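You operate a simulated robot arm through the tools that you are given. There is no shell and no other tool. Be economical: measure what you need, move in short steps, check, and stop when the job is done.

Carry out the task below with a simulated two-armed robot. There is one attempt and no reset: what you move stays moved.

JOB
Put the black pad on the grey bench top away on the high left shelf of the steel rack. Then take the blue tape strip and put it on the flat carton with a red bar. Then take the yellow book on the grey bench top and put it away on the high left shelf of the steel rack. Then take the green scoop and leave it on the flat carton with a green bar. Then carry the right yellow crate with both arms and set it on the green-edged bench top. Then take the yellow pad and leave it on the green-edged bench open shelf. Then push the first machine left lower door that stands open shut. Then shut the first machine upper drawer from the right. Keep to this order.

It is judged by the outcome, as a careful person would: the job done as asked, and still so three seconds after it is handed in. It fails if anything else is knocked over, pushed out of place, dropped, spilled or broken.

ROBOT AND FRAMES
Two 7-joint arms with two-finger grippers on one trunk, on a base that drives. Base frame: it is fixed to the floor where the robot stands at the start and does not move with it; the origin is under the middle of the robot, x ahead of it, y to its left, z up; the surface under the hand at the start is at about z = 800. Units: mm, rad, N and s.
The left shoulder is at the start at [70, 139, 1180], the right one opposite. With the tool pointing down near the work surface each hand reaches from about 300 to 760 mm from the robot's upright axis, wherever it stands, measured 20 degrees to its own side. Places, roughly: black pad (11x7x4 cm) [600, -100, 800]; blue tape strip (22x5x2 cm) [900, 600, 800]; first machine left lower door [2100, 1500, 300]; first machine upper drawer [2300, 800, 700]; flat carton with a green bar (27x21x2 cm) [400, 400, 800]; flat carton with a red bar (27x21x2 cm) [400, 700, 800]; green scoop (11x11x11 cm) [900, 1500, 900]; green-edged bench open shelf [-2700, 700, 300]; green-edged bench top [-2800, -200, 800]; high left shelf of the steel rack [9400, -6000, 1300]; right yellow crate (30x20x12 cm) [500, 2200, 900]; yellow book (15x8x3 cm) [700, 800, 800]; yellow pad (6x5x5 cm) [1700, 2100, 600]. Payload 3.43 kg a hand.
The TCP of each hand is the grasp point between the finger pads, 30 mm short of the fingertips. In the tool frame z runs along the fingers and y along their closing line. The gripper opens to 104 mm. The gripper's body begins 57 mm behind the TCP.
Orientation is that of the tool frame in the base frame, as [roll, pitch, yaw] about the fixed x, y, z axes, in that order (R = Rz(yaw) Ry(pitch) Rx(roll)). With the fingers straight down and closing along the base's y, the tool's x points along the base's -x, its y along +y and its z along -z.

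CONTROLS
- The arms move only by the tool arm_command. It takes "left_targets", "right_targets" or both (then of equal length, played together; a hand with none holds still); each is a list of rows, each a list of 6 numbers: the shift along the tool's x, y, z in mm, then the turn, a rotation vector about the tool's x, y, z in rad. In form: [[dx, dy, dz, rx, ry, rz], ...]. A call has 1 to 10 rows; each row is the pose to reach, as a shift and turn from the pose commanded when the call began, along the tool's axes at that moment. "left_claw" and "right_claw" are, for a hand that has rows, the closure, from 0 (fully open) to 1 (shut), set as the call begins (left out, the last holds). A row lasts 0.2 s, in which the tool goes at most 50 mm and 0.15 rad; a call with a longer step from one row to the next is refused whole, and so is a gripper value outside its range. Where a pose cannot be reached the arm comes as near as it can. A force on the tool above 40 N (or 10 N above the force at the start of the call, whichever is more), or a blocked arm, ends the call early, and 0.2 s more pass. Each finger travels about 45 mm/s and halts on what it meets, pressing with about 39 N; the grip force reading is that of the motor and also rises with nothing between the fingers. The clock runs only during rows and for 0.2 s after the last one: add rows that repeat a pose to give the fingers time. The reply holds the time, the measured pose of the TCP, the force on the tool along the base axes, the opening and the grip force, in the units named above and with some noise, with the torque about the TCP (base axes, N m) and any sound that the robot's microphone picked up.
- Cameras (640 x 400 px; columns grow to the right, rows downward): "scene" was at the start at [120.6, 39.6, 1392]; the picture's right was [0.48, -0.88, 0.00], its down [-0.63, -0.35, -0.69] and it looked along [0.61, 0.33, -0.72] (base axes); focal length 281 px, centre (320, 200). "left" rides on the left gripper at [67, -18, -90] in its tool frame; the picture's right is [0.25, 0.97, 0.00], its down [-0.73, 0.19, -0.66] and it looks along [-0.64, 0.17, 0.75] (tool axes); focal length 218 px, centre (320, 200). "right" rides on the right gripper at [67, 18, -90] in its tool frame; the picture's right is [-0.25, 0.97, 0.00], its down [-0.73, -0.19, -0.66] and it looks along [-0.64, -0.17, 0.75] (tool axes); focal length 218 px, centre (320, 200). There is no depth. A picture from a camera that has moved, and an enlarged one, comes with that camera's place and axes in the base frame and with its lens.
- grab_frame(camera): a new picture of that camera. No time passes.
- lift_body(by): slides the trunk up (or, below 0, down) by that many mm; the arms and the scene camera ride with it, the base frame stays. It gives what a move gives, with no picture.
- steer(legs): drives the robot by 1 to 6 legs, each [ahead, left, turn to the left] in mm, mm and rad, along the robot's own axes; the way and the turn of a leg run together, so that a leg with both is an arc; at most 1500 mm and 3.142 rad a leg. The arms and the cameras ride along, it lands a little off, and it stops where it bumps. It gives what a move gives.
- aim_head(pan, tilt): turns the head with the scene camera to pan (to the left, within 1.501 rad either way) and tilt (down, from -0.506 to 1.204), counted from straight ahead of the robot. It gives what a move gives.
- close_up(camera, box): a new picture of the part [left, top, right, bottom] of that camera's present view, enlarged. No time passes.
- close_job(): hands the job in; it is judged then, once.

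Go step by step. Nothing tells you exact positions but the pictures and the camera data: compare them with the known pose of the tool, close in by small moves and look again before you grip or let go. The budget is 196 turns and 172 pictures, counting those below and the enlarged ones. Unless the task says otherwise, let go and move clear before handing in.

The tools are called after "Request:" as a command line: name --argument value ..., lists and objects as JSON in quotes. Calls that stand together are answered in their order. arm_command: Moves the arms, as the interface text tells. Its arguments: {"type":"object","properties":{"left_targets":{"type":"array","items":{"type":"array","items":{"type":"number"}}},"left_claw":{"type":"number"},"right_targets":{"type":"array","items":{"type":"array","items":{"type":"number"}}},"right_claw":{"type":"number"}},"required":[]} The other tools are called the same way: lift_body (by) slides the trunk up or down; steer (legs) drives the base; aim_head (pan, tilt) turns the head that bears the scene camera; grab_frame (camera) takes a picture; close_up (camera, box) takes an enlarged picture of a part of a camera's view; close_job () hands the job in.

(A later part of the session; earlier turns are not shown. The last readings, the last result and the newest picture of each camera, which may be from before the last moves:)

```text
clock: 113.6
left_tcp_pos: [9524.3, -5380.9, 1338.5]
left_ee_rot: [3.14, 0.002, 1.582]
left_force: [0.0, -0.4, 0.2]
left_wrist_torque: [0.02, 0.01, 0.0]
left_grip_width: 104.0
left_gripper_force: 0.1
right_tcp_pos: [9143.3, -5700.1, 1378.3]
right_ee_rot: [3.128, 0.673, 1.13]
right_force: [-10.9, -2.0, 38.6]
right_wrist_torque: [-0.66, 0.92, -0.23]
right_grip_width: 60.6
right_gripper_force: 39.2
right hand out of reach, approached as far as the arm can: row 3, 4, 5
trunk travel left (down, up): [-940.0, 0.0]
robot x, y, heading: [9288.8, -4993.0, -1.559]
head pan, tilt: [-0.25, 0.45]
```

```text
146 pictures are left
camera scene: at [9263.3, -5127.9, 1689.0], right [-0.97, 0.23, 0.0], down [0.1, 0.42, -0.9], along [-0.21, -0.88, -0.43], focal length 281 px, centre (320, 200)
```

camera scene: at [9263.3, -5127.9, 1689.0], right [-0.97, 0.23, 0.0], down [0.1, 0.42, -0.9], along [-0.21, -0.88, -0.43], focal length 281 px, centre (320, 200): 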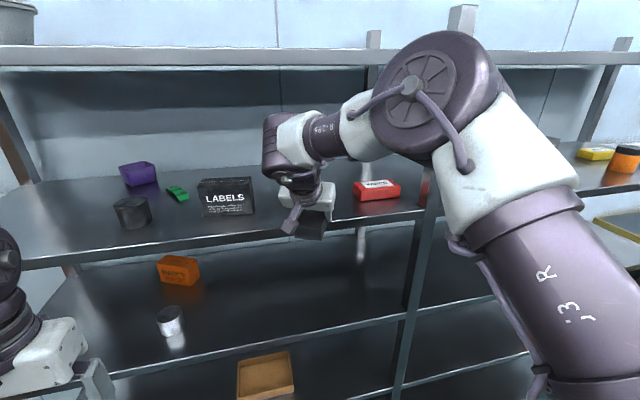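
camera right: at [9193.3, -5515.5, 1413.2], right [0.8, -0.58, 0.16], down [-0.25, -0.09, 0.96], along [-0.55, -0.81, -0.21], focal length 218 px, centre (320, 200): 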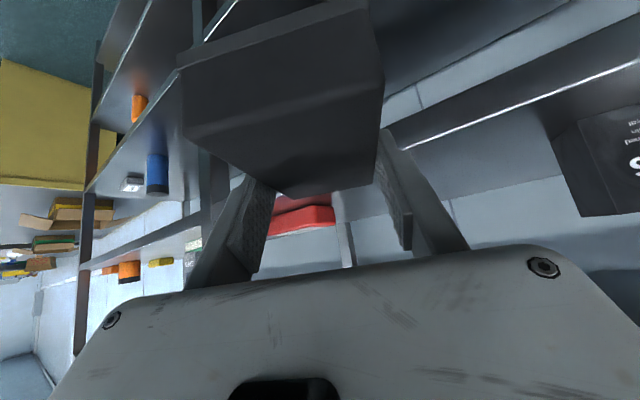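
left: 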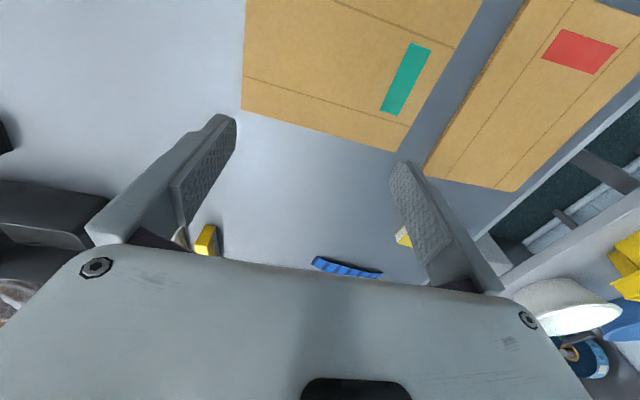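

There is a strong upward force on the hand, so I'll look before moving.

Request:
grab_frame --camera "right"

Request:
close_up --camera "scene" --box '[230, 150, 390, 250]'

```text
145 pictures are left
camera right: at [9205.4, -5609.7, 1407.6], right [0.79, -0.58, 0.17], down [-0.25, -0.06, 0.97], along [-0.55, -0.81, -0.2], focal length 218 px, centre (320, 200)
```

right: 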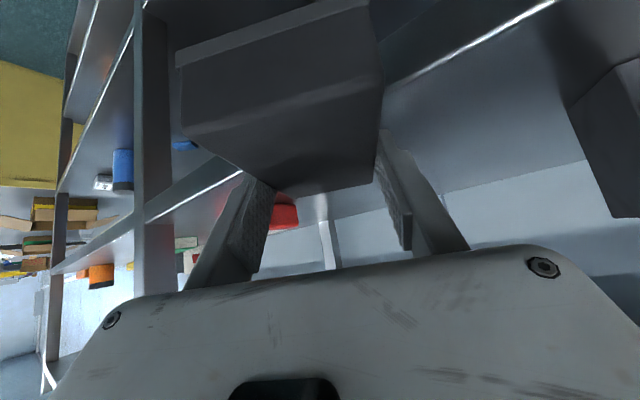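

```text
4.00 times, centred on (310, 200) of scene
camera zoom: at [9263.3, -5127.9, 1689.0], right [-0.97, 0.23, 0.0], down [0.1, 0.42, -0.9], along [-0.21, -0.88, -0.43], focal length 1123 px, centre (360, 200)
```

zoom: 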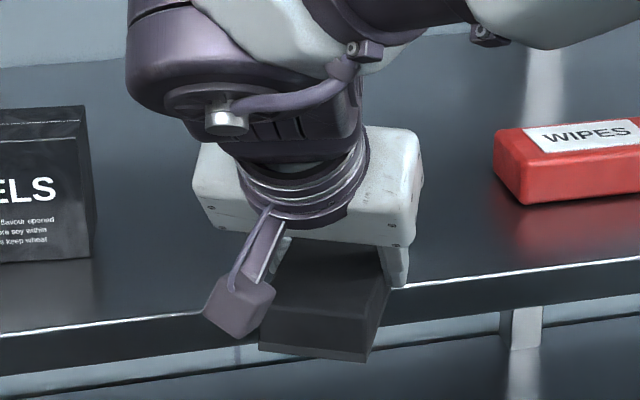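

Request:
arm_command --right_targets '[[-12, 0, -16, 0, 0, 0], [-24, 0, -32, 0, 0, 0], [-36, 0, -48, 0, 0, 0]]'

Request:
grab_frame --camera "scene"

```text
clock: 114.4
left_tcp_pos: [9526.2, -5384.7, 1335.6]
left_ee_rot: [-3.14, 0.0, 1.583]
left_force: [-0.4, 1.1, 0.1]
left_wrist_torque: [-0.01, 0.01, -0.03]
left_grip_width: 103.9
left_gripper_force: 0.0
right_tcp_pos: [9154.6, -5684.5, 1421.5]
right_ee_rot: [3.135, 0.653, 1.142]
right_force: [-0.6, 0.2, 0.0]
right_wrist_torque: [-0.03, -0.01, -0.02]
right_grip_width: 60.7
right_gripper_force: 38.6
right hand out of reach, approached as far as the arm can: row 1, 2, 3
trunk travel left (down, up): [-940.0, 0.0]
robot x, y, heading: [9283.8, -4995.4, -1.552]
head pan, tilt: [-0.25, 0.45]
```

```text
143 pictures are left
camera scene: at [9265.0, -5132.2, 1688.0], right [-0.97, 0.23, 0.0], down [0.1, 0.42, -0.9], along [-0.21, -0.88, -0.43], focal length 281 px, centre (320, 200)
```

scene: 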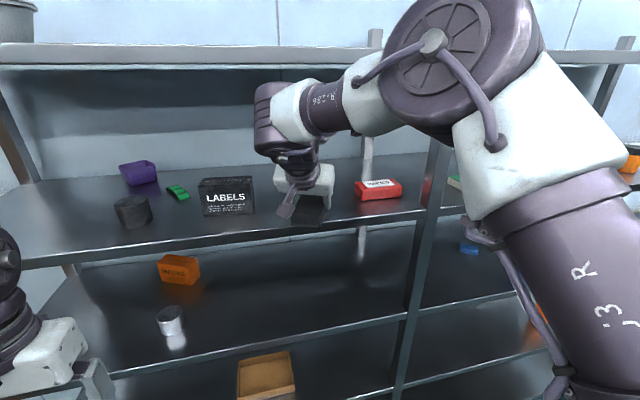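

The hand is free now. I estimate the elbow is about 85 mm clear of the rack when the pad is around y -5850. I'm lowering slightly and driving in gently.

Request:
arm_command --right_targets '[[5, 0, 6, 0, 0, 0], [9, 0, 12, 0, 0, 0]]'

Request:
steer --legs '[[80, 0, 0]]'

Request:
grab_frame --camera "scene"

Request:
grab_frame --camera "right"

```text
clock: 115.0
left_tcp_pos: [9527.5, -5386.9, 1335.1]
left_ee_rot: [-3.141, -0.002, 1.582]
left_force: [1.3, -0.5, -0.1]
left_wrist_torque: [-0.05, 0.03, 0.02]
left_grip_width: 104.1
left_gripper_force: 0.1
right_tcp_pos: [9155.6, -5686.1, 1404.7]
right_ee_rot: [3.139, 0.653, 1.147]
right_force: [0.0, 0.7, 0.7]
right_wrist_torque: [-0.03, 0.02, -0.02]
right_grip_width: 60.5
right_gripper_force: 39.0
trunk travel left (down, up): [-940.0, 0.0]
robot x, y, heading: [9281.4, -4996.5, -1.555]
head pan, tilt: [-0.25, 0.45]
```

```text
clock: 116.1
left_tcp_pos: [9526.9, -5452.5, 1339.5]
left_ee_rot: [3.142, 0.008, 1.583]
left_force: [0.1, 1.7, 1.1]
left_wrist_torque: [-0.06, 0.0, -0.01]
left_grip_width: 104.2
left_gripper_force: 0.1
right_tcp_pos: [9155.7, -5752.4, 1412.9]
right_ee_rot: [3.133, 0.662, 1.138]
right_force: [-0.4, 2.2, -0.2]
right_wrist_torque: [-0.02, -0.01, 0.02]
right_grip_width: 60.4
right_gripper_force: 39.6
trunk travel left (down, up): [-940.0, 0.0]
robot x, y, heading: [9288.6, -5073.4, -1.555]
head pan, tilt: [-0.25, 0.45]
```

```text
142 pictures are left
camera scene: at [9266.2, -5198.1, 1689.3], right [-0.97, 0.23, 0.0], down [0.1, 0.41, -0.9], along [-0.21, -0.88, -0.43], focal length 281 px, centre (320, 200)
```

scene: 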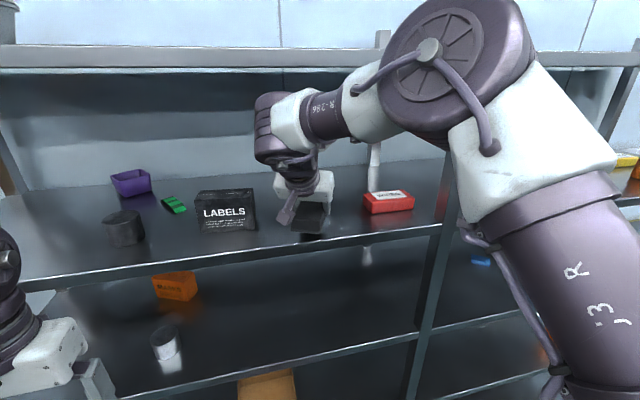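

```text
141 pictures are left
camera right: at [9217.2, -5661.4, 1442.2], right [0.8, -0.58, 0.16], down [-0.25, -0.07, 0.97], along [-0.55, -0.81, -0.21], focal length 218 px, centre (320, 200)
```

right: 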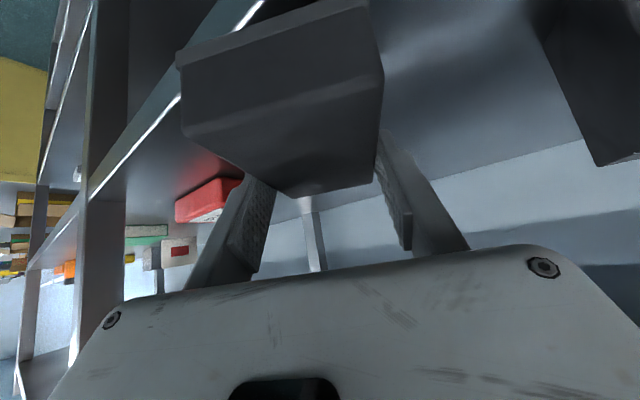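

Request:
steer --legs '[[90, 0, 0]]'

Request:
grab_frame --camera "scene"

Request:
grab_frame --camera "right"

```text
clock: 117.2
left_tcp_pos: [9529.1, -5544.8, 1338.8]
left_ee_rot: [-3.141, 0.008, 1.58]
left_force: [0.2, 1.0, 0.7]
left_wrist_torque: [-0.07, 0.02, 0.05]
left_grip_width: 104.3
left_gripper_force: 0.1
right_tcp_pos: [9156.8, -5844.4, 1411.6]
right_ee_rot: [3.133, 0.66, 1.141]
right_force: [0.1, 0.4, 0.2]
right_wrist_torque: [-0.03, -0.01, 0.02]
right_grip_width: 60.7
right_gripper_force: 39.0
trunk travel left (down, up): [-940.0, 0.0]
robot x, y, heading: [9287.7, -5160.1, -1.558]
head pan, tilt: [-0.25, 0.45]
```

```text
140 pictures are left
camera scene: at [9267.7, -5291.2, 1688.9], right [-0.97, 0.23, 0.0], down [0.1, 0.42, -0.9], along [-0.21, -0.88, -0.43], focal length 281 px, centre (320, 200)
```

scene: 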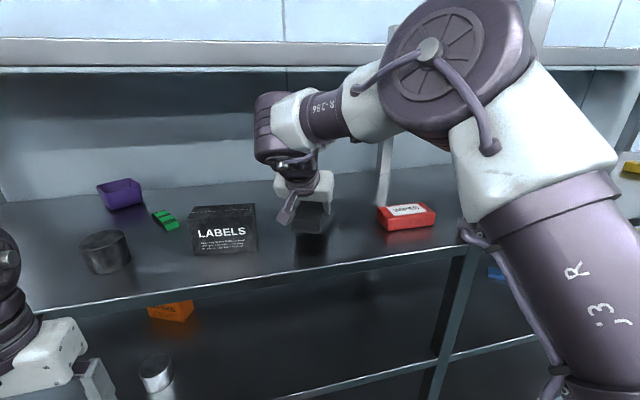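

```text
139 pictures are left
camera right: at [9218.4, -5753.7, 1441.0], right [0.8, -0.58, 0.16], down [-0.25, -0.08, 0.96], along [-0.55, -0.81, -0.21], focal length 218 px, centre (320, 200)
```

right: 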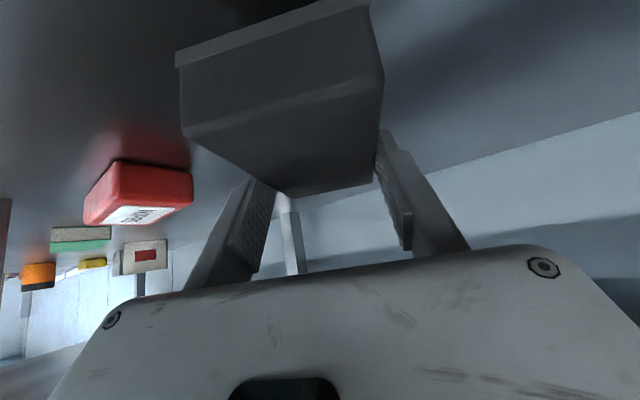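

The pad is clear over an empty part of the shelf. I'm lowering with the trunk in small steps.

Request:
lift_body --by -25

Request:
lift_body --by -10

```text
clock: 117.9
left_tcp_pos: [9529.3, -5549.4, 1311.5]
left_ee_rot: [3.141, 0.003, 1.581]
left_force: [-0.1, 0.5, 0.7]
left_wrist_torque: [-0.03, 0.0, 0.02]
left_grip_width: 104.0
left_gripper_force: 0.1
right_tcp_pos: [9156.6, -5851.2, 1382.8]
right_ee_rot: [3.138, 0.655, 1.143]
right_force: [-0.4, -0.2, -0.6]
right_wrist_torque: [-0.01, 0.01, 0.02]
right_grip_width: 60.6
right_gripper_force: 39.5
trunk travel left (down, up): [-915.0, 25.0]
robot x, y, heading: [9288.4, -5162.9, -1.558]
head pan, tilt: [-0.25, 0.45]
```

```text
clock: 118.5
left_tcp_pos: [9528.7, -5550.6, 1302.0]
left_ee_rot: [-3.141, 0.001, 1.581]
left_force: [-0.1, 0.6, -0.2]
left_wrist_torque: [0.03, -0.01, 0.0]
left_grip_width: 104.1
left_gripper_force: 0.1
right_tcp_pos: [9157.3, -5852.7, 1378.6]
right_ee_rot: [3.13, 0.67, 1.136]
right_force: [-1.8, -9.0, 35.7]
right_wrist_torque: [-0.12, 0.67, -0.04]
right_grip_width: 60.6
right_gripper_force: 38.7
trunk travel left (down, up): [-905.0, 35.0]
robot x, y, heading: [9288.5, -5163.7, -1.556]
head pan, tilt: [-0.25, 0.45]
```

Request:
lift_body --by 4

Request:
arm_command --right_targets '[[0, 0, 0, 0, 0, 0], [0, 0, 0, 0, 0, 0], [0, 0, 0, 0, 0, 0], [0, 0, 0, 0, 0, 0], [0, 0, 0, 0, 0, 0]]' --right_claw 0

Request:
grab_frame --camera "right"

```text
clock: 119.0
left_tcp_pos: [9528.2, -5550.0, 1305.7]
left_ee_rot: [-3.141, 0.002, 1.581]
left_force: [-0.7, 0.0, -0.8]
left_wrist_torque: [0.02, -0.01, 0.01]
left_grip_width: 103.8
left_gripper_force: 0.1
right_tcp_pos: [9157.5, -5853.1, 1379.6]
right_ee_rot: [3.132, 0.662, 1.14]
right_force: [-1.8, -7.4, 27.5]
right_wrist_torque: [-1.27, 0.68, 0.07]
right_grip_width: 60.5
right_gripper_force: 38.8
trunk travel left (down, up): [-909.0, 31.0]
robot x, y, heading: [9286.4, -5161.5, -1.557]
head pan, tilt: [-0.25, 0.45]
```

```text
clock: 120.2
left_tcp_pos: [9531.6, -5551.6, 1304.9]
left_ee_rot: [-3.138, 0.001, 1.583]
left_force: [-0.1, -0.6, -0.7]
left_wrist_torque: [0.02, 0.0, 0.01]
left_grip_width: 104.0
left_gripper_force: 0.0
right_tcp_pos: [9160.9, -5851.3, 1376.6]
right_ee_rot: [3.138, 0.656, 1.146]
right_force: [6.5, 4.4, 11.2]
right_wrist_torque: [0.3, 0.35, -0.26]
right_grip_width: 99.1
right_gripper_force: 0.1
trunk travel left (down, up): [-909.0, 31.0]
robot x, y, heading: [9293.5, -5163.8, -1.559]
head pan, tilt: [-0.25, 0.45]
```

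```text
138 pictures are left
camera right: at [9221.5, -5760.2, 1407.2], right [0.8, -0.58, 0.16], down [-0.25, -0.08, 0.97], along [-0.55, -0.81, -0.21], focal length 218 px, centre (320, 200)
```

right: 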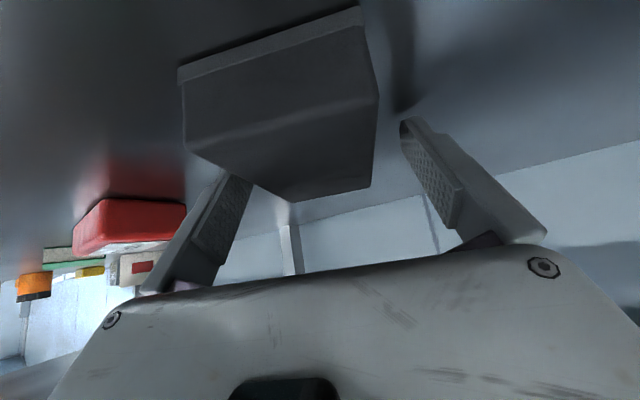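

Request:
lift_body --by 10

Request:
grab_frame --camera "right"

```text
clock: 120.8
left_tcp_pos: [9527.9, -5554.9, 1313.6]
left_ee_rot: [-3.142, -0.003, 1.581]
left_force: [-0.4, 0.1, 0.8]
left_wrist_torque: [-0.01, 0.0, -0.01]
left_grip_width: 103.9
left_gripper_force: 0.1
right_tcp_pos: [9154.7, -5853.8, 1384.6]
right_ee_rot: [3.138, 0.655, 1.143]
right_force: [-0.1, -0.5, -0.1]
right_wrist_torque: [-0.01, 0.03, 0.0]
right_grip_width: 103.9
right_gripper_force: 0.1
trunk travel left (down, up): [-919.0, 21.0]
robot x, y, heading: [9290.8, -5165.0, -1.557]
head pan, tilt: [-0.25, 0.45]
```

```text
137 pictures are left
camera right: at [9217.0, -5763.5, 1415.0], right [0.8, -0.58, 0.16], down [-0.25, -0.08, 0.96], along [-0.55, -0.81, -0.21], focal length 218 px, centre (320, 200)
```

right: 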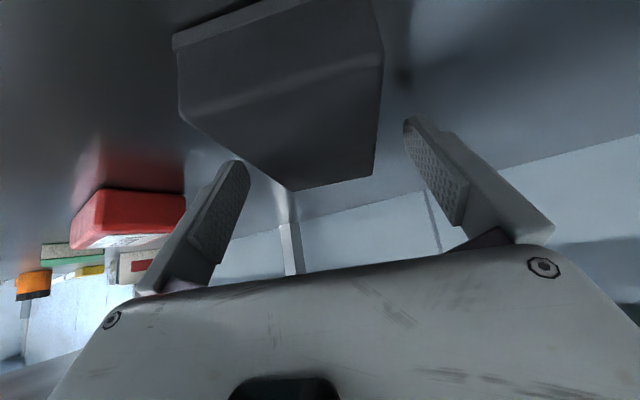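

It's released. I'm sliding the hand straight back along the pad, then backing the base off.

Request:
arm_command --right_targets '[[24, 0, -18, 0, 0, 0], [48, 0, -37, 0, 0, 0], [72, 0, -55, 0, 0, 0], [95, 0, -73, 0, 0, 0]]'

Request:
grab_frame --camera "scene"

```text
clock: 121.8
left_tcp_pos: [9529.3, -5553.3, 1315.3]
left_ee_rot: [-3.141, 0.0, 1.582]
left_force: [-0.4, 0.2, 1.4]
left_wrist_torque: [-0.04, -0.01, -0.01]
left_grip_width: 103.8
left_gripper_force: 0.0
right_tcp_pos: [9207.1, -5743.6, 1385.0]
right_ee_rot: [3.14, 0.654, 1.144]
right_force: [0.2, 0.1, 0.0]
right_wrist_torque: [0.01, -0.01, 0.03]
right_grip_width: 103.9
right_gripper_force: 0.0
trunk travel left (down, up): [-919.0, 21.0]
robot x, y, heading: [9290.9, -5163.8, -1.557]
head pan, tilt: [-0.25, 0.45]
```

```text
136 pictures are left
camera scene: at [9268.7, -5301.7, 1666.9], right [-0.97, 0.23, 0.0], down [0.1, 0.42, -0.9], along [-0.21, -0.88, -0.43], focal length 281 px, centre (320, 200)
```

scene: 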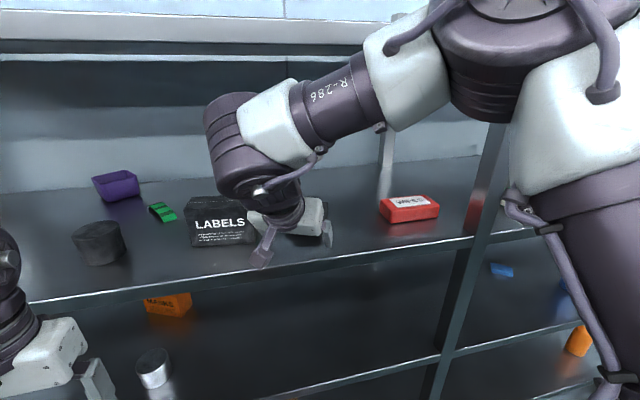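

Request:
steer --legs '[[-500, 0, 0]]'

Request:
grab_frame --camera "scene"

Request:
lift_body --by -244

Request:
steer --legs '[[0, 0, 1.557], [-1500, 0, 0]]'

```text
clock: 124.7
left_tcp_pos: [9522.6, -5055.7, 1314.6]
left_ee_rot: [3.141, -0.006, 1.582]
left_force: [0.5, -0.7, -0.5]
left_wrist_torque: [0.01, 0.02, -0.01]
left_grip_width: 104.1
left_gripper_force: 0.1
right_tcp_pos: [9199.4, -5245.0, 1383.1]
right_ee_rot: [3.139, 0.651, 1.143]
right_force: [0.1, -0.5, -0.2]
right_wrist_torque: [0.0, 0.0, 0.0]
right_grip_width: 103.9
right_gripper_force: 0.0
trunk travel left (down, up): [-919.0, 21.0]
robot x, y, heading: [9283.0, -4662.9, -1.557]
head pan, tilt: [-0.25, 0.45]
```

```text
135 pictures are left
camera scene: at [9260.9, -4804.0, 1666.5], right [-0.97, 0.23, 0.0], down [0.1, 0.43, -0.9], along [-0.21, -0.87, -0.44], focal length 281 px, centre (320, 200)
```

scene: 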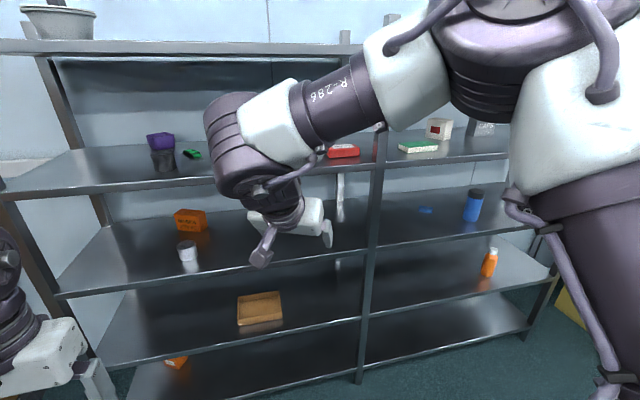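

```text
clock: 127.2
left_tcp_pos: [9522.0, -5052.3, 1072.0]
left_ee_rot: [-3.141, -0.002, 1.582]
left_force: [0.9, 0.0, 0.6]
left_wrist_torque: [0.02, 0.01, 0.0]
left_grip_width: 104.2
left_gripper_force: 0.0
right_tcp_pos: [9199.3, -5242.1, 1140.2]
right_ee_rot: [3.139, 0.654, 1.143]
right_force: [-0.1, 0.1, 0.2]
right_wrist_torque: [0.04, 0.0, -0.01]
right_grip_width: 103.8
right_gripper_force: 0.0
trunk travel left (down, up): [-675.0, 265.0]
robot x, y, heading: [9281.4, -4664.9, -1.554]
head pan, tilt: [-0.25, 0.45]
```

```text
clock: 138.5
left_tcp_pos: [8158.0, -4438.1, 1070.7]
left_ee_rot: [-3.142, -0.002, -3.114]
left_force: [-0.2, 0.2, -0.2]
left_wrist_torque: [0.0, 0.0, 0.01]
left_grip_width: 103.9
left_gripper_force: 0.1
right_tcp_pos: [8353.0, -4757.3, 1139.5]
right_ee_rot: [3.14, 0.653, 2.731]
right_force: [-0.9, 0.3, 0.1]
right_wrist_torque: [0.04, 0.03, 0.02]
right_grip_width: 104.0
right_gripper_force: 0.1
trunk travel left (down, up): [-675.0, 265.0]
robot x, y, heading: [7770.6, -4685.1, 0.032]
head pan, tilt: [-0.25, 0.45]
```

The pad is placed. I'm driving back down the corridor in reverse.

Request:
steer --legs '[[0, 0, -0.032], [-1500, 0, 0], [-1000, 0, 0]]'

Request:
aim_head --pan 0.2 --tilt 0.6

```text
clock: 151.0
left_tcp_pos: [5692.1, -4471.6, 1071.3]
left_ee_rot: [3.141, -0.002, -3.132]
left_force: [0.3, -1.0, -1.0]
left_wrist_torque: [0.02, -0.02, 0.02]
left_grip_width: 103.9
left_gripper_force: 0.0
right_tcp_pos: [5882.4, -4794.3, 1139.7]
right_ee_rot: [3.137, 0.653, 2.713]
right_force: [-0.3, -0.1, 0.5]
right_wrist_torque: [-0.01, 0.01, -0.02]
right_grip_width: 104.4
right_gripper_force: 0.1
trunk travel left (down, up): [-675.0, 265.0]
robot x, y, heading: [5304.1, -4709.2, 0.014]
head pan, tilt: [-0.25, 0.45]
```

```text
clock: 151.9
left_tcp_pos: [5693.1, -4471.5, 1071.4]
left_ee_rot: [-3.14, -0.001, -3.131]
left_force: [0.2, 0.4, 0.6]
left_wrist_torque: [0.03, -0.02, -0.02]
left_grip_width: 104.1
left_gripper_force: 0.0
right_tcp_pos: [5882.8, -4795.4, 1140.6]
right_ee_rot: [3.138, 0.652, 2.712]
right_force: [0.2, -0.8, 0.8]
right_wrist_torque: [0.02, 0.0, -0.04]
right_grip_width: 103.9
right_gripper_force: 0.1
trunk travel left (down, up): [-675.0, 265.0]
robot x, y, heading: [5301.2, -4712.7, 0.01]
head pan, tilt: [0.201, 0.6]
```

Request:
steer --legs '[[0, 0, -0.01], [-1500, 0, 0], [-1500, 0, 0], [-700, 0, 0], [-900, 700, 0]]'

Request:
steer --legs '[[-1100, 800, 0], [0, 1500, 0], [0, 1500, 0]]'

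Request:
grab_frame --camera "scene"

```text
clock: 175.5
left_tcp_pos: [1086.4, -3749.3, 1070.5]
left_ee_rot: [-3.141, -0.001, -3.141]
left_force: [0.3, 0.0, 0.1]
left_wrist_torque: [0.0, 0.0, -0.02]
left_grip_width: 103.7
left_gripper_force: 0.1
right_tcp_pos: [1273.0, -4073.7, 1140.4]
right_ee_rot: [3.137, 0.654, 2.703]
right_force: [-0.4, 0.2, 0.7]
right_wrist_torque: [0.03, 0.01, 0.02]
right_grip_width: 104.0
right_gripper_force: 0.0
trunk travel left (down, up): [-675.0, 265.0]
robot x, y, heading: [691.8, -3985.8, 0.001]
head pan, tilt: [0.201, 0.6]
```

```text
clock: 196.5
left_tcp_pos: [23.0, 102.3, 1071.0]
left_ee_rot: [3.142, -0.002, 3.12]
left_force: [-0.7, 0.0, 0.3]
left_wrist_torque: [-0.02, 0.0, 0.03]
left_grip_width: 104.0
left_gripper_force: 0.0
right_tcp_pos: [203.0, -226.3, 1139.9]
right_ee_rot: [3.137, 0.653, 2.683]
right_force: [-0.2, 0.4, 0.2]
right_wrist_torque: [0.01, -0.01, 0.04]
right_grip_width: 104.1
right_gripper_force: 0.0
trunk travel left (down, up): [-675.0, 265.0]
robot x, y, heading: [-374.1, -124.9, -0.017]
head pan, tilt: [0.201, 0.6]
```

```text
134 pictures are left
camera scene: at [-237.5, -109.5, 1409.2], right [0.18, -0.98, 0.0], down [-0.56, -0.1, -0.82], along [0.81, 0.15, -0.57], focal length 281 px, centre (320, 200)
```

scene: 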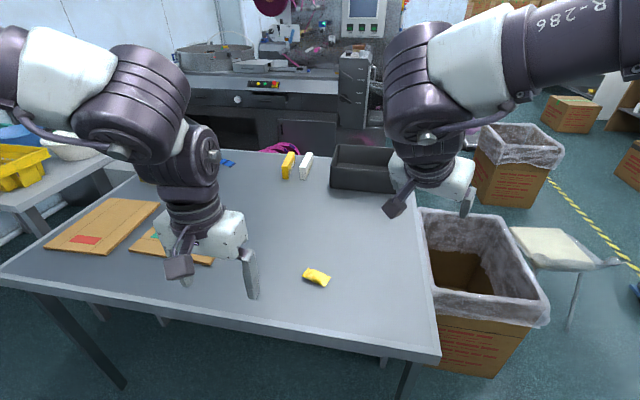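

I'm back at the bench; its front edge is at x≈110. The tape lies along y at x≈850, out of vertical reach from the front. So I'll pull it closer with the left hand tilted and open behind it, then grip it. I'm positioning the base near (15, 410).

Request:
steer --legs '[[0, 535, 0.017], [385, 0, 0]]'

Request:
aim_head --pan 0.25 --tilt 0.7

Request:
grab_frame --camera "scene"

Request:
grab_frame --camera "left"

```text
clock: 201.7
left_tcp_pos: [406.4, 646.2, 1069.8]
left_ee_rot: [-3.14, 0.001, 3.13]
left_force: [1.2, -0.4, 0.0]
left_wrist_torque: [0.01, -0.02, -0.01]
left_grip_width: 104.0
left_gripper_force: 0.1
right_tcp_pos: [590.8, 319.0, 1140.1]
right_ee_rot: [3.137, 0.655, 2.693]
right_force: [-1.1, -0.3, -0.9]
right_wrist_torque: [0.01, 0.01, 0.01]
right_grip_width: 104.0
right_gripper_force: 0.1
trunk travel left (down, up): [-675.0, 265.0]
robot x, y, heading: [14.6, 414.4, -0.011]
head pan, tilt: [0.201, 0.6]
```

```text
clock: 202.3
left_tcp_pos: [407.8, 646.3, 1070.4]
left_ee_rot: [-3.141, -0.002, 3.13]
left_force: [0.4, -0.6, -0.1]
left_wrist_torque: [0.01, 0.05, 0.0]
left_grip_width: 103.9
left_gripper_force: 0.1
right_tcp_pos: [591.5, 318.4, 1139.9]
right_ee_rot: [3.14, 0.652, 2.693]
right_force: [-0.2, 0.3, 0.5]
right_wrist_torque: [0.0, -0.01, -0.01]
right_grip_width: 104.1
right_gripper_force: 0.0
trunk travel left (down, up): [-675.0, 265.0]
robot x, y, heading: [11.9, 414.4, -0.006]
head pan, tilt: [0.25, 0.7]
```

```text
133 pictures are left
camera scene: at [145.3, 435.1, 1400.6], right [0.24, -0.97, 0.0], down [-0.63, -0.15, -0.76], along [0.74, 0.18, -0.64], focal length 281 px, centre (320, 200)
```

scene: 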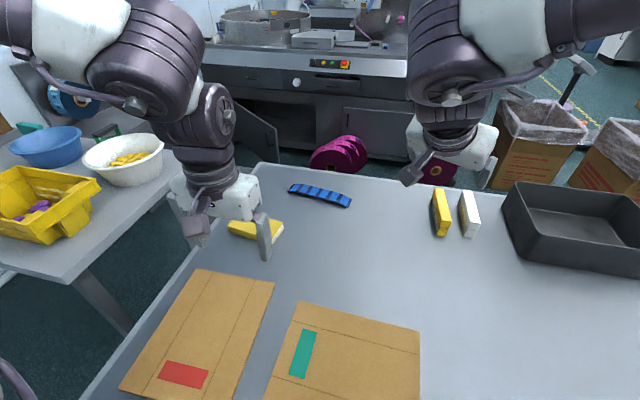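

```text
132 pictures are left
camera left: at [340.8, 629.2, 1160.8], right [-0.24, 0.97, 0.0], down [0.73, 0.18, 0.66], along [0.64, 0.16, -0.76], focal length 218 px, centre (320, 200)
```

left: 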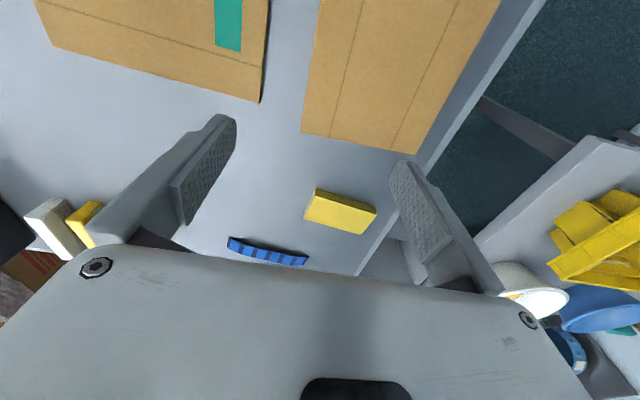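

Request:
close_up --camera "scene" --box '[220, 160, 380, 260]'

```text
4.00 times, centred on (300, 210) of scene
camera zoom: at [145.3, 435.1, 1400.6], right [0.24, -0.97, 0.0], down [-0.63, -0.15, -0.76], along [0.74, 0.18, -0.64], focal length 1123 px, centre (400, 160)
```

zoom: 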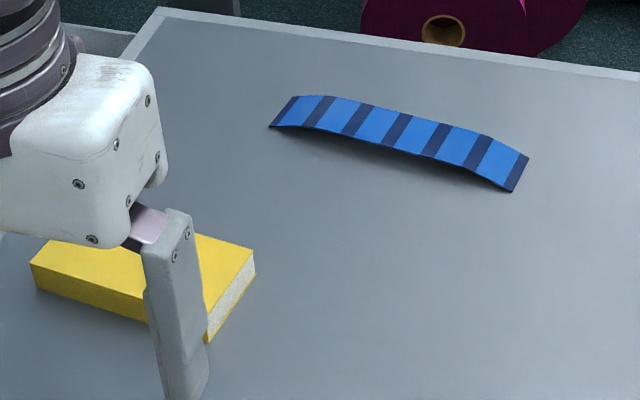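

The tape is a shallow arched strip. I'm lowering the trunk and extending the left hand forward, tilted, to check it can reach behind the strip.

Request:
lift_body --by -130

Request:
arm_command --left_targets '[[-48, -4, 0, 0, -0.075, 0], [-96, -8, 0, 0, -0.15, 0], [-144, -12, 0, 0, -0.225, 0], [-192, -16, 0, 0, -0.3, 0], [-240, -20, 0, 0, -0.375, 0], [-288, -24, 0, 0, -0.45, 0], [-336, -28, 0, 0, -0.525, 0], [-384, -32, 0, 0, -0.6, 0], [-432, -36, 0, 0, -0.675, 0], [-480, -38, 0, 0, -0.75, 0]]'

Request:
grab_frame --camera "scene"

```text
clock: 203.9
left_tcp_pos: [407.1, 645.9, 940.5]
left_ee_rot: [-3.139, -0.001, 3.131]
left_force: [-1.0, -0.2, 0.6]
left_wrist_torque: [0.01, -0.01, -0.01]
left_grip_width: 103.8
left_gripper_force: 0.0
right_tcp_pos: [591.7, 319.5, 1009.8]
right_ee_rot: [3.138, 0.652, 2.692]
right_force: [-0.1, -0.1, -0.8]
right_wrist_torque: [-0.02, 0.01, -0.02]
right_grip_width: 104.2
right_gripper_force: 0.0
trunk travel left (down, up): [-545.0, 395.0]
robot x, y, heading: [13.4, 414.3, -0.007]
head pan, tilt: [0.25, 0.7]
```

```text
clock: 206.1
left_tcp_pos: [756.9, 674.9, 959.0]
left_ee_rot: [-3.139, 0.751, 3.13]
left_force: [0.4, 0.4, -0.5]
left_wrist_torque: [-0.03, 0.02, 0.0]
left_grip_width: 104.1
left_gripper_force: 0.2
left hand out of reach, approached as far as the arm can: row 5, 6, 7, 8, 9, 10
right_tcp_pos: [591.1, 319.2, 1009.4]
right_ee_rot: [3.137, 0.652, 2.693]
right_force: [0.6, -0.8, -0.5]
right_wrist_torque: [-0.01, 0.06, 0.04]
right_grip_width: 104.3
right_gripper_force: 0.1
trunk travel left (down, up): [-545.0, 395.0]
robot x, y, heading: [9.3, 415.8, -0.008]
head pan, tilt: [0.25, 0.7]
```

```text
130 pictures are left
camera scene: at [145.3, 435.2, 1270.5], right [0.24, -0.97, 0.0], down [-0.63, -0.15, -0.76], along [0.74, 0.18, -0.64], focal length 281 px, centre (320, 200)
```

scene: 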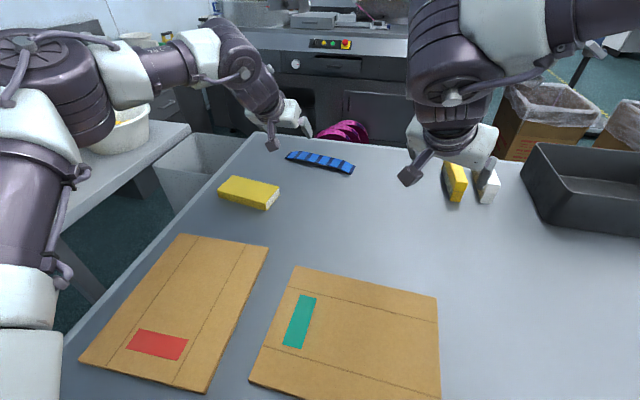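

A forward yaw hits a wrist limit there. Pointing outward is easier for this arm, so I'll turn the base right by 0.45 rad, which makes "straight ahead" an outward direction. First I'm retracting and raising the left hand.

Request:
arm_command --left_targets '[[-17, 0, -18, 0, 0, 0], [-34, 0, -36, 0, 0, 0], [-51, 0, -55, 0, 0, 0], [-32, 0, -90, 0, 0, 0], [-10, 0, -125, 0, 0, 0], [15, 0, -150, 0, 0, 0], [42, 0, -175, 0, 0, 0]]'

Request:
steer --legs '[[0, 0, -0.45]]'

```text
clock: 207.7
left_tcp_pos: [601.0, 676.7, 1060.0]
left_ee_rot: [-3.14, 0.751, 3.131]
left_force: [-0.3, 0.7, 0.8]
left_wrist_torque: [0.02, -0.02, -0.03]
left_grip_width: 104.2
left_gripper_force: 0.0
left hand out of reach, approached as far as the arm can: row 3
right_tcp_pos: [589.2, 319.9, 1011.0]
right_ee_rot: [3.137, 0.654, 2.692]
right_force: [-1.1, 0.4, -0.5]
right_wrist_torque: [0.01, -0.01, 0.04]
right_grip_width: 103.9
right_gripper_force: 0.0
trunk travel left (down, up): [-545.0, 395.0]
robot x, y, heading: [14.6, 411.6, -0.008]
head pan, tilt: [0.25, 0.7]
```

```text
clock: 209.5
left_tcp_pos: [657.7, 389.3, 1057.9]
left_ee_rot: [-3.139, 0.748, 2.675]
left_force: [0.3, -0.4, 0.5]
left_wrist_torque: [0.03, 0.0, -0.03]
left_grip_width: 104.0
left_gripper_force: 0.0
right_tcp_pos: [489.2, 73.5, 1009.5]
right_ee_rot: [3.138, 0.653, 2.237]
right_force: [0.7, 0.8, -0.3]
right_wrist_torque: [0.0, 0.01, -0.02]
right_grip_width: 104.1
right_gripper_force: 0.0
trunk travel left (down, up): [-545.0, 395.0]
robot x, y, heading: [7.6, 409.7, -0.47]
head pan, tilt: [0.25, 0.7]
```

Request:
arm_command --left_targets '[[7, 39, 7, -0.053, 0, -0.057], [14, 78, 13, -0.106, 0, -0.114], [21, 117, 20, -0.158, 0, -0.171], [28, 156, 27, -0.211, 0, -0.228], [35, 195, 33, -0.264, 0, -0.285], [42, 234, 40, -0.317, 0, -0.342]]'

```text
clock: 210.9
left_tcp_pos: [763.4, 602.6, 998.5]
left_ee_rot: [-3.138, 0.747, -3.141]
left_force: [-0.3, -0.8, -0.8]
left_wrist_torque: [-0.01, 0.02, -0.01]
left_grip_width: 104.0
left_gripper_force: 0.1
right_tcp_pos: [490.1, 73.7, 1011.1]
right_ee_rot: [3.139, 0.653, 2.236]
right_force: [-0.8, 0.5, -0.5]
right_wrist_torque: [0.0, -0.03, -0.01]
right_grip_width: 103.9
right_gripper_force: 0.2
trunk travel left (down, up): [-545.0, 395.0]
robot x, y, heading: [11.1, 417.2, -0.469]
head pan, tilt: [0.25, 0.7]
```

Request:
arm_command --left_targets '[[-34, 0, 31, 0, 0, 0], [-67, 0, 62, 0, 0, 0], [-101, 0, 93, 0, 0, 0]]'

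Request:
grab_frame --camera "scene"

Request:
grab_frame --camera "left"

```text
clock: 211.7
left_tcp_pos: [899.9, 599.2, 1000.2]
left_ee_rot: [3.142, 0.745, 3.137]
left_force: [0.2, 0.7, 0.1]
left_wrist_torque: [0.02, 0.03, 0.01]
left_grip_width: 104.0
left_gripper_force: 0.1
right_tcp_pos: [490.4, 71.9, 1009.3]
right_ee_rot: [3.137, 0.65, 2.236]
right_force: [0.7, -0.1, -0.7]
right_wrist_torque: [0.0, 0.04, 0.0]
right_grip_width: 103.9
right_gripper_force: 0.1
trunk travel left (down, up): [-545.0, 395.0]
robot x, y, heading: [10.8, 413.2, -0.468]
head pan, tilt: [0.25, 0.7]
```

```text
129 pictures are left
camera scene: at [142.0, 372.9, 1270.3], right [-0.21, -0.98, 0.0], down [-0.63, 0.14, -0.76], along [0.75, -0.16, -0.65], focal length 281 px, centre (320, 200)
```

scene: 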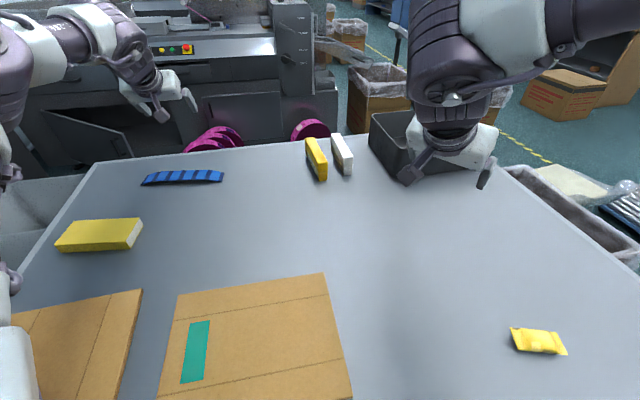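

```text
128 pictures are left
camera left: at [789.7, 582.3, 1020.2], right [-0.18, 0.97, -0.17], down [0.09, 0.19, 0.98], along [0.98, 0.16, -0.12], focal length 218 px, centre (320, 200)
```

left: 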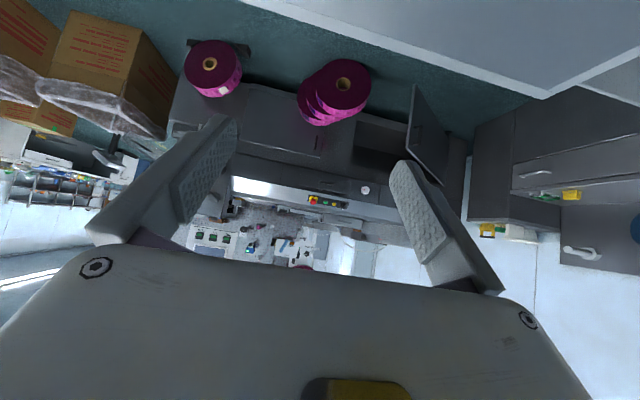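

I can reach it. I'm lowering behind the strip's far edge.

Request:
arm_command --left_targets '[[24, 0, 30, 0, 0, 0], [52, 0, 60, 0, 0, 0], [80, 0, 88, 0, 0, 0]]'

Request:
close_up --camera "scene" --box '[100, 90, 260, 190]'

```text
clock: 212.5
left_tcp_pos: [900.5, 600.0, 880.3]
left_ee_rot: [-3.138, 0.748, -3.14]
left_force: [-0.4, 1.3, -0.8]
left_wrist_torque: [-0.02, 0.04, -0.01]
left_grip_width: 104.1
left_gripper_force: 0.2
right_tcp_pos: [489.9, 74.3, 1009.9]
right_ee_rot: [3.139, 0.652, 2.236]
right_force: [0.4, 0.8, 0.4]
right_wrist_torque: [-0.01, 0.02, 0.02]
right_grip_width: 104.0
right_gripper_force: 0.1
trunk travel left (down, up): [-545.0, 395.0]
robot x, y, heading: [13.0, 413.9, -0.465]
head pan, tilt: [0.25, 0.7]
```

```text
4.00 times, centred on (180, 140) of scene
camera zoom: at [140.7, 375.0, 1270.6], right [-0.21, -0.98, 0.0], down [-0.63, 0.14, -0.76], along [0.75, -0.16, -0.64], focal length 1123 px, centre (880, 440)
```

zoom: 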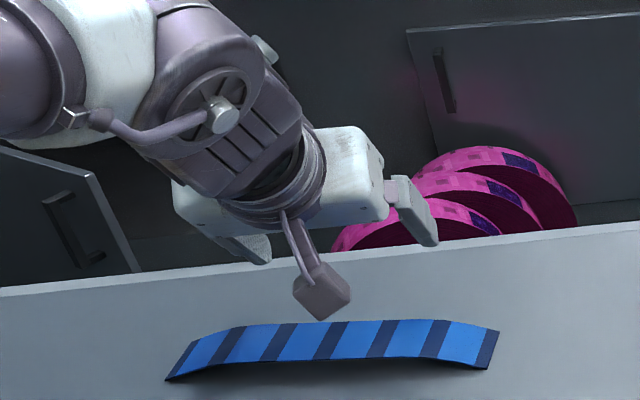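

Request:
arm_command --left_targets '[[9, 0, 10, 0, 0, 0], [18, 0, 20, 0, 0, 0], [27, 0, 29, 0, 0, 0]]'

Request:
close_up --camera "scene" --box '[100, 90, 260, 190]'

```text
clock: 213.3
left_tcp_pos: [899.1, 599.2, 842.6]
left_ee_rot: [-3.137, 0.751, 3.14]
left_force: [-0.4, -0.8, -0.2]
left_wrist_torque: [-0.05, 0.01, 0.0]
left_grip_width: 103.9
left_gripper_force: 0.0
right_tcp_pos: [490.4, 73.6, 1009.6]
right_ee_rot: [3.136, 0.653, 2.236]
right_force: [0.3, -0.4, -0.3]
right_wrist_torque: [-0.03, -0.01, 0.0]
right_grip_width: 104.0
right_gripper_force: 0.1
trunk travel left (down, up): [-545.0, 395.0]
robot x, y, heading: [9.4, 416.0, -0.465]
head pan, tilt: [0.25, 0.7]
```

```text
4.00 times, centred on (180, 140) of scene
camera zoom: at [140.2, 374.3, 1270.6], right [-0.21, -0.98, 0.0], down [-0.63, 0.14, -0.76], along [0.75, -0.16, -0.64], focal length 1123 px, centre (880, 440)
```

zoom: 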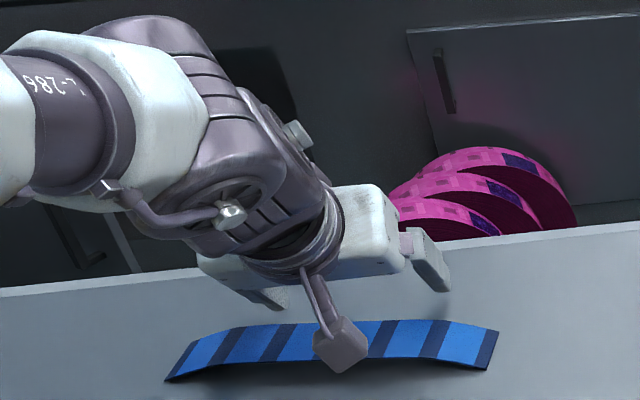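

Request:
arm_command --left_targets '[[11, 0, -10, 0, 0, 0], [22, 0, -20, 0, 0, 0], [33, 0, -31, 0, 0, 0], [44, 0, -41, 0, 0, 0], [55, 0, -51, 0, 0, 0]]'

Request:
close_up --camera "scene" --box '[100, 90, 260, 190]'

```text
clock: 214.5
left_tcp_pos: [823.6, 600.1, 843.1]
left_ee_rot: [-3.139, 0.749, 3.14]
left_force: [1.7, 0.2, 0.1]
left_wrist_torque: [0.01, 0.01, 0.01]
left_grip_width: 104.0
left_gripper_force: 0.1
right_tcp_pos: [487.6, 74.7, 1010.5]
right_ee_rot: [3.137, 0.654, 2.235]
right_force: [0.3, -0.7, 0.7]
right_wrist_torque: [-0.02, 0.02, 0.01]
right_grip_width: 104.1
right_gripper_force: 0.0
trunk travel left (down, up): [-545.0, 395.0]
robot x, y, heading: [9.1, 412.4, -0.468]
head pan, tilt: [0.25, 0.7]
```

```text
4.00 times, centred on (180, 140) of scene
camera zoom: at [139.5, 374.8, 1270.6], right [-0.21, -0.98, 0.0], down [-0.63, 0.14, -0.77], along [0.75, -0.16, -0.64], focal length 1123 px, centre (880, 440)
```

zoom: 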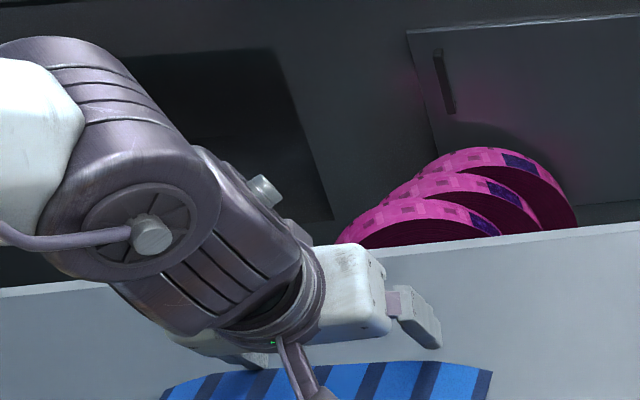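

It's sliding along nicely. I'm continuing the pull.

Request:
arm_command --left_targets '[[11, 0, -10, 0, 0, 0], [22, 0, -20, 0, 0, 0], [33, 0, -31, 0, 0, 0], [44, 0, -41, 0, 0, 0], [46, 0, -43, 0, 0, 0]]'

Request:
grab_frame --camera "scene"

```text
clock: 215.7
left_tcp_pos: [759.4, 600.1, 842.4]
left_ee_rot: [-3.139, 0.75, 3.139]
left_force: [1.4, -0.8, 0.7]
left_wrist_torque: [0.04, -0.07, -0.04]
left_grip_width: 103.9
left_gripper_force: 0.2
right_tcp_pos: [489.3, 72.7, 1009.4]
right_ee_rot: [3.136, 0.653, 2.236]
right_force: [-0.2, -0.3, 0.2]
right_wrist_torque: [-0.01, -0.01, -0.02]
right_grip_width: 104.0
right_gripper_force: 0.1
trunk travel left (down, up): [-545.0, 395.0]
robot x, y, heading: [9.4, 415.8, -0.466]
head pan, tilt: [0.25, 0.7]
```

```text
124 pictures are left
camera scene: at [140.1, 374.4, 1270.6], right [-0.21, -0.98, 0.0], down [-0.63, 0.14, -0.76], along [0.75, -0.16, -0.64], focal length 281 px, centre (320, 200)
```

scene: 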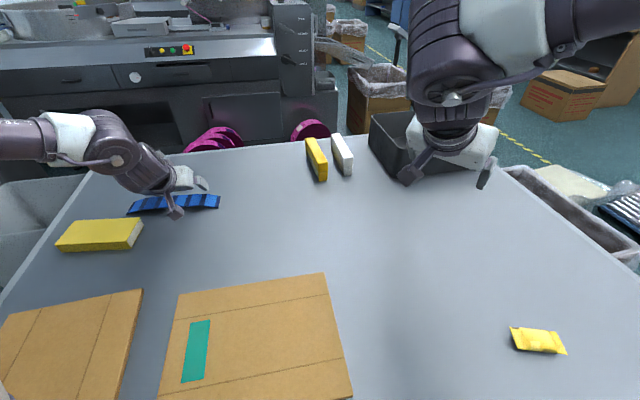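

Request:
arm_command --left_targets '[[-11, 0, 10, 0, 0, 0], [-38, 0, -20, 0, 0, 0], [-65, 0, -50, 0, 0, 0], [-90, 0, -75, 0, 0, 0], [-113, 0, -100, 0, 0.13, 0], [-100, 0, -105, 0, 0.26, 0], [-90, 0, -110, 0, 0.39, 0], [-80, 0, -115, 0, 0.52, 0], [-70, 0, -120, 0, 0.65, 0], [-65, 0, -125, 0, 0.75, 0]]'

Request:
steer --legs '[[0, 0, 0.27]]'

Request:
grab_frame --camera "scene"

```text
clock: 217.9
left_tcp_pos: [720.8, 601.3, 976.5]
left_ee_rot: [-3.137, -0.001, 3.137]
left_force: [0.2, 0.6, 0.8]
left_wrist_torque: [0.01, 0.04, -0.01]
left_grip_width: 104.1
left_gripper_force: 0.1
left hand out of reach, approached as far as the arm can: row 10
right_tcp_pos: [491.3, 72.9, 1009.5]
right_ee_rot: [3.14, 0.652, 2.236]
right_force: [-0.3, 0.0, -0.8]
right_wrist_torque: [0.0, 0.02, 0.01]
right_grip_width: 103.8
right_gripper_force: 0.1
trunk travel left (down, up): [-545.0, 395.0]
robot x, y, heading: [13.3, 412.6, -0.463]
head pan, tilt: [0.25, 0.7]
```

```text
clock: 219.2
left_tcp_pos: [643.2, 784.7, 976.9]
left_ee_rot: [-3.14, 0.003, -2.873]
left_force: [0.0, 0.0, -0.1]
left_wrist_torque: [0.0, 0.02, 0.01]
left_grip_width: 104.1
left_gripper_force: 0.0
right_tcp_pos: [562.1, 213.4, 1009.2]
right_ee_rot: [3.138, 0.653, 2.508]
right_force: [0.6, 0.2, 0.0]
right_wrist_torque: [-0.02, -0.03, -0.04]
right_grip_width: 103.9
right_gripper_force: 0.1
trunk travel left (down, up): [-545.0, 395.0]
robot x, y, heading: [12.0, 413.2, -0.195]
head pan, tilt: [0.25, 0.7]
```

```text
123 pictures are left
camera scene: at [146.1, 410.3, 1270.6], right [0.06, -1.0, 0.0], down [-0.64, -0.04, -0.76], along [0.76, 0.04, -0.64], focal length 281 px, centre (320, 200)
```

scene: 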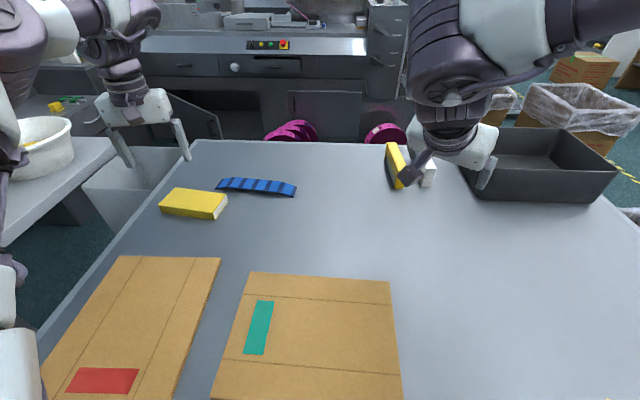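

The strip is now near (730, 610), along y. I'm turning the left hand so the fingers close along x, above the strip's centre.

Request:
arm_command --left_targets '[[-4, -21, 3, 0, 0, -0.14], [-8, -43, 6, 0, 0, -0.28], [-12, -64, 10, 0, 0, -0.42], [-17, -85, 13, 0, 0, -0.56], [-21, -107, 16, 0, 0, -0.7], [-25, -128, 20, 0, 0, -0.84], [-29, -150, 23, 0, 0, -0.98], [-33, -171, 27, 0, 0, -1.12], [-37, -192, 30, 0, 0, -1.266]]'

Request:
grab_frame --camera "left"

Request:
grab_frame --camera "scene"

```text
clock: 221.2
left_tcp_pos: [676.2, 802.9, 908.8]
left_ee_rot: [-3.1, -0.023, -1.752]
left_force: [0.0, 0.1, 0.2]
left_wrist_torque: [0.01, 0.0, -0.01]
left_grip_width: 103.9
left_gripper_force: 0.1
left hand out of reach, approached as far as the arm can: row 1, 2, 3, 4, 5, 6, 7, 8, 9
right_tcp_pos: [563.8, 214.7, 1009.8]
right_ee_rot: [3.138, 0.654, 2.506]
right_force: [0.2, 0.4, -0.2]
right_wrist_torque: [-0.01, -0.01, 0.01]
right_grip_width: 103.9
right_gripper_force: 0.2
trunk travel left (down, up): [-545.0, 395.0]
robot x, y, heading: [12.0, 412.8, -0.194]
head pan, tilt: [0.25, 0.7]
```

```text
122 pictures are left
camera left: at [678.2, 737.1, 1001.6], right [-1.0, -0.07, -0.03], down [-0.08, 0.77, 0.63], along [-0.02, 0.63, -0.77], focal length 218 px, centre (320, 200)
```

left: 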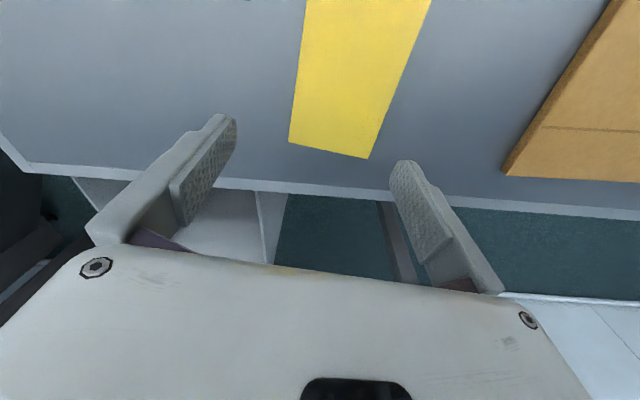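

```text
121 pictures are left
camera scene: at [145.8, 410.2, 1270.6], right [0.06, -1.0, 0.0], down [-0.64, -0.04, -0.77], along [0.76, 0.04, -0.64], focal length 281 px, centre (320, 200)
```

scene: 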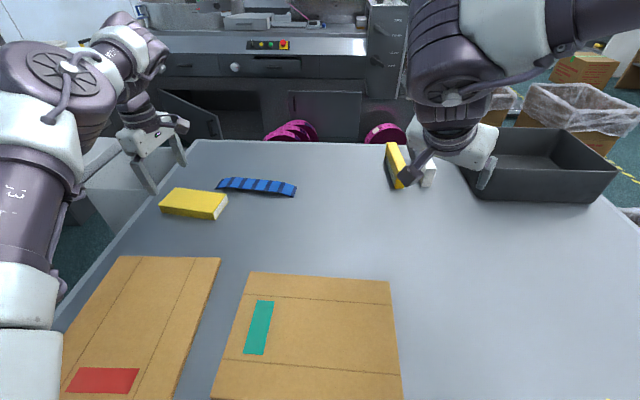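

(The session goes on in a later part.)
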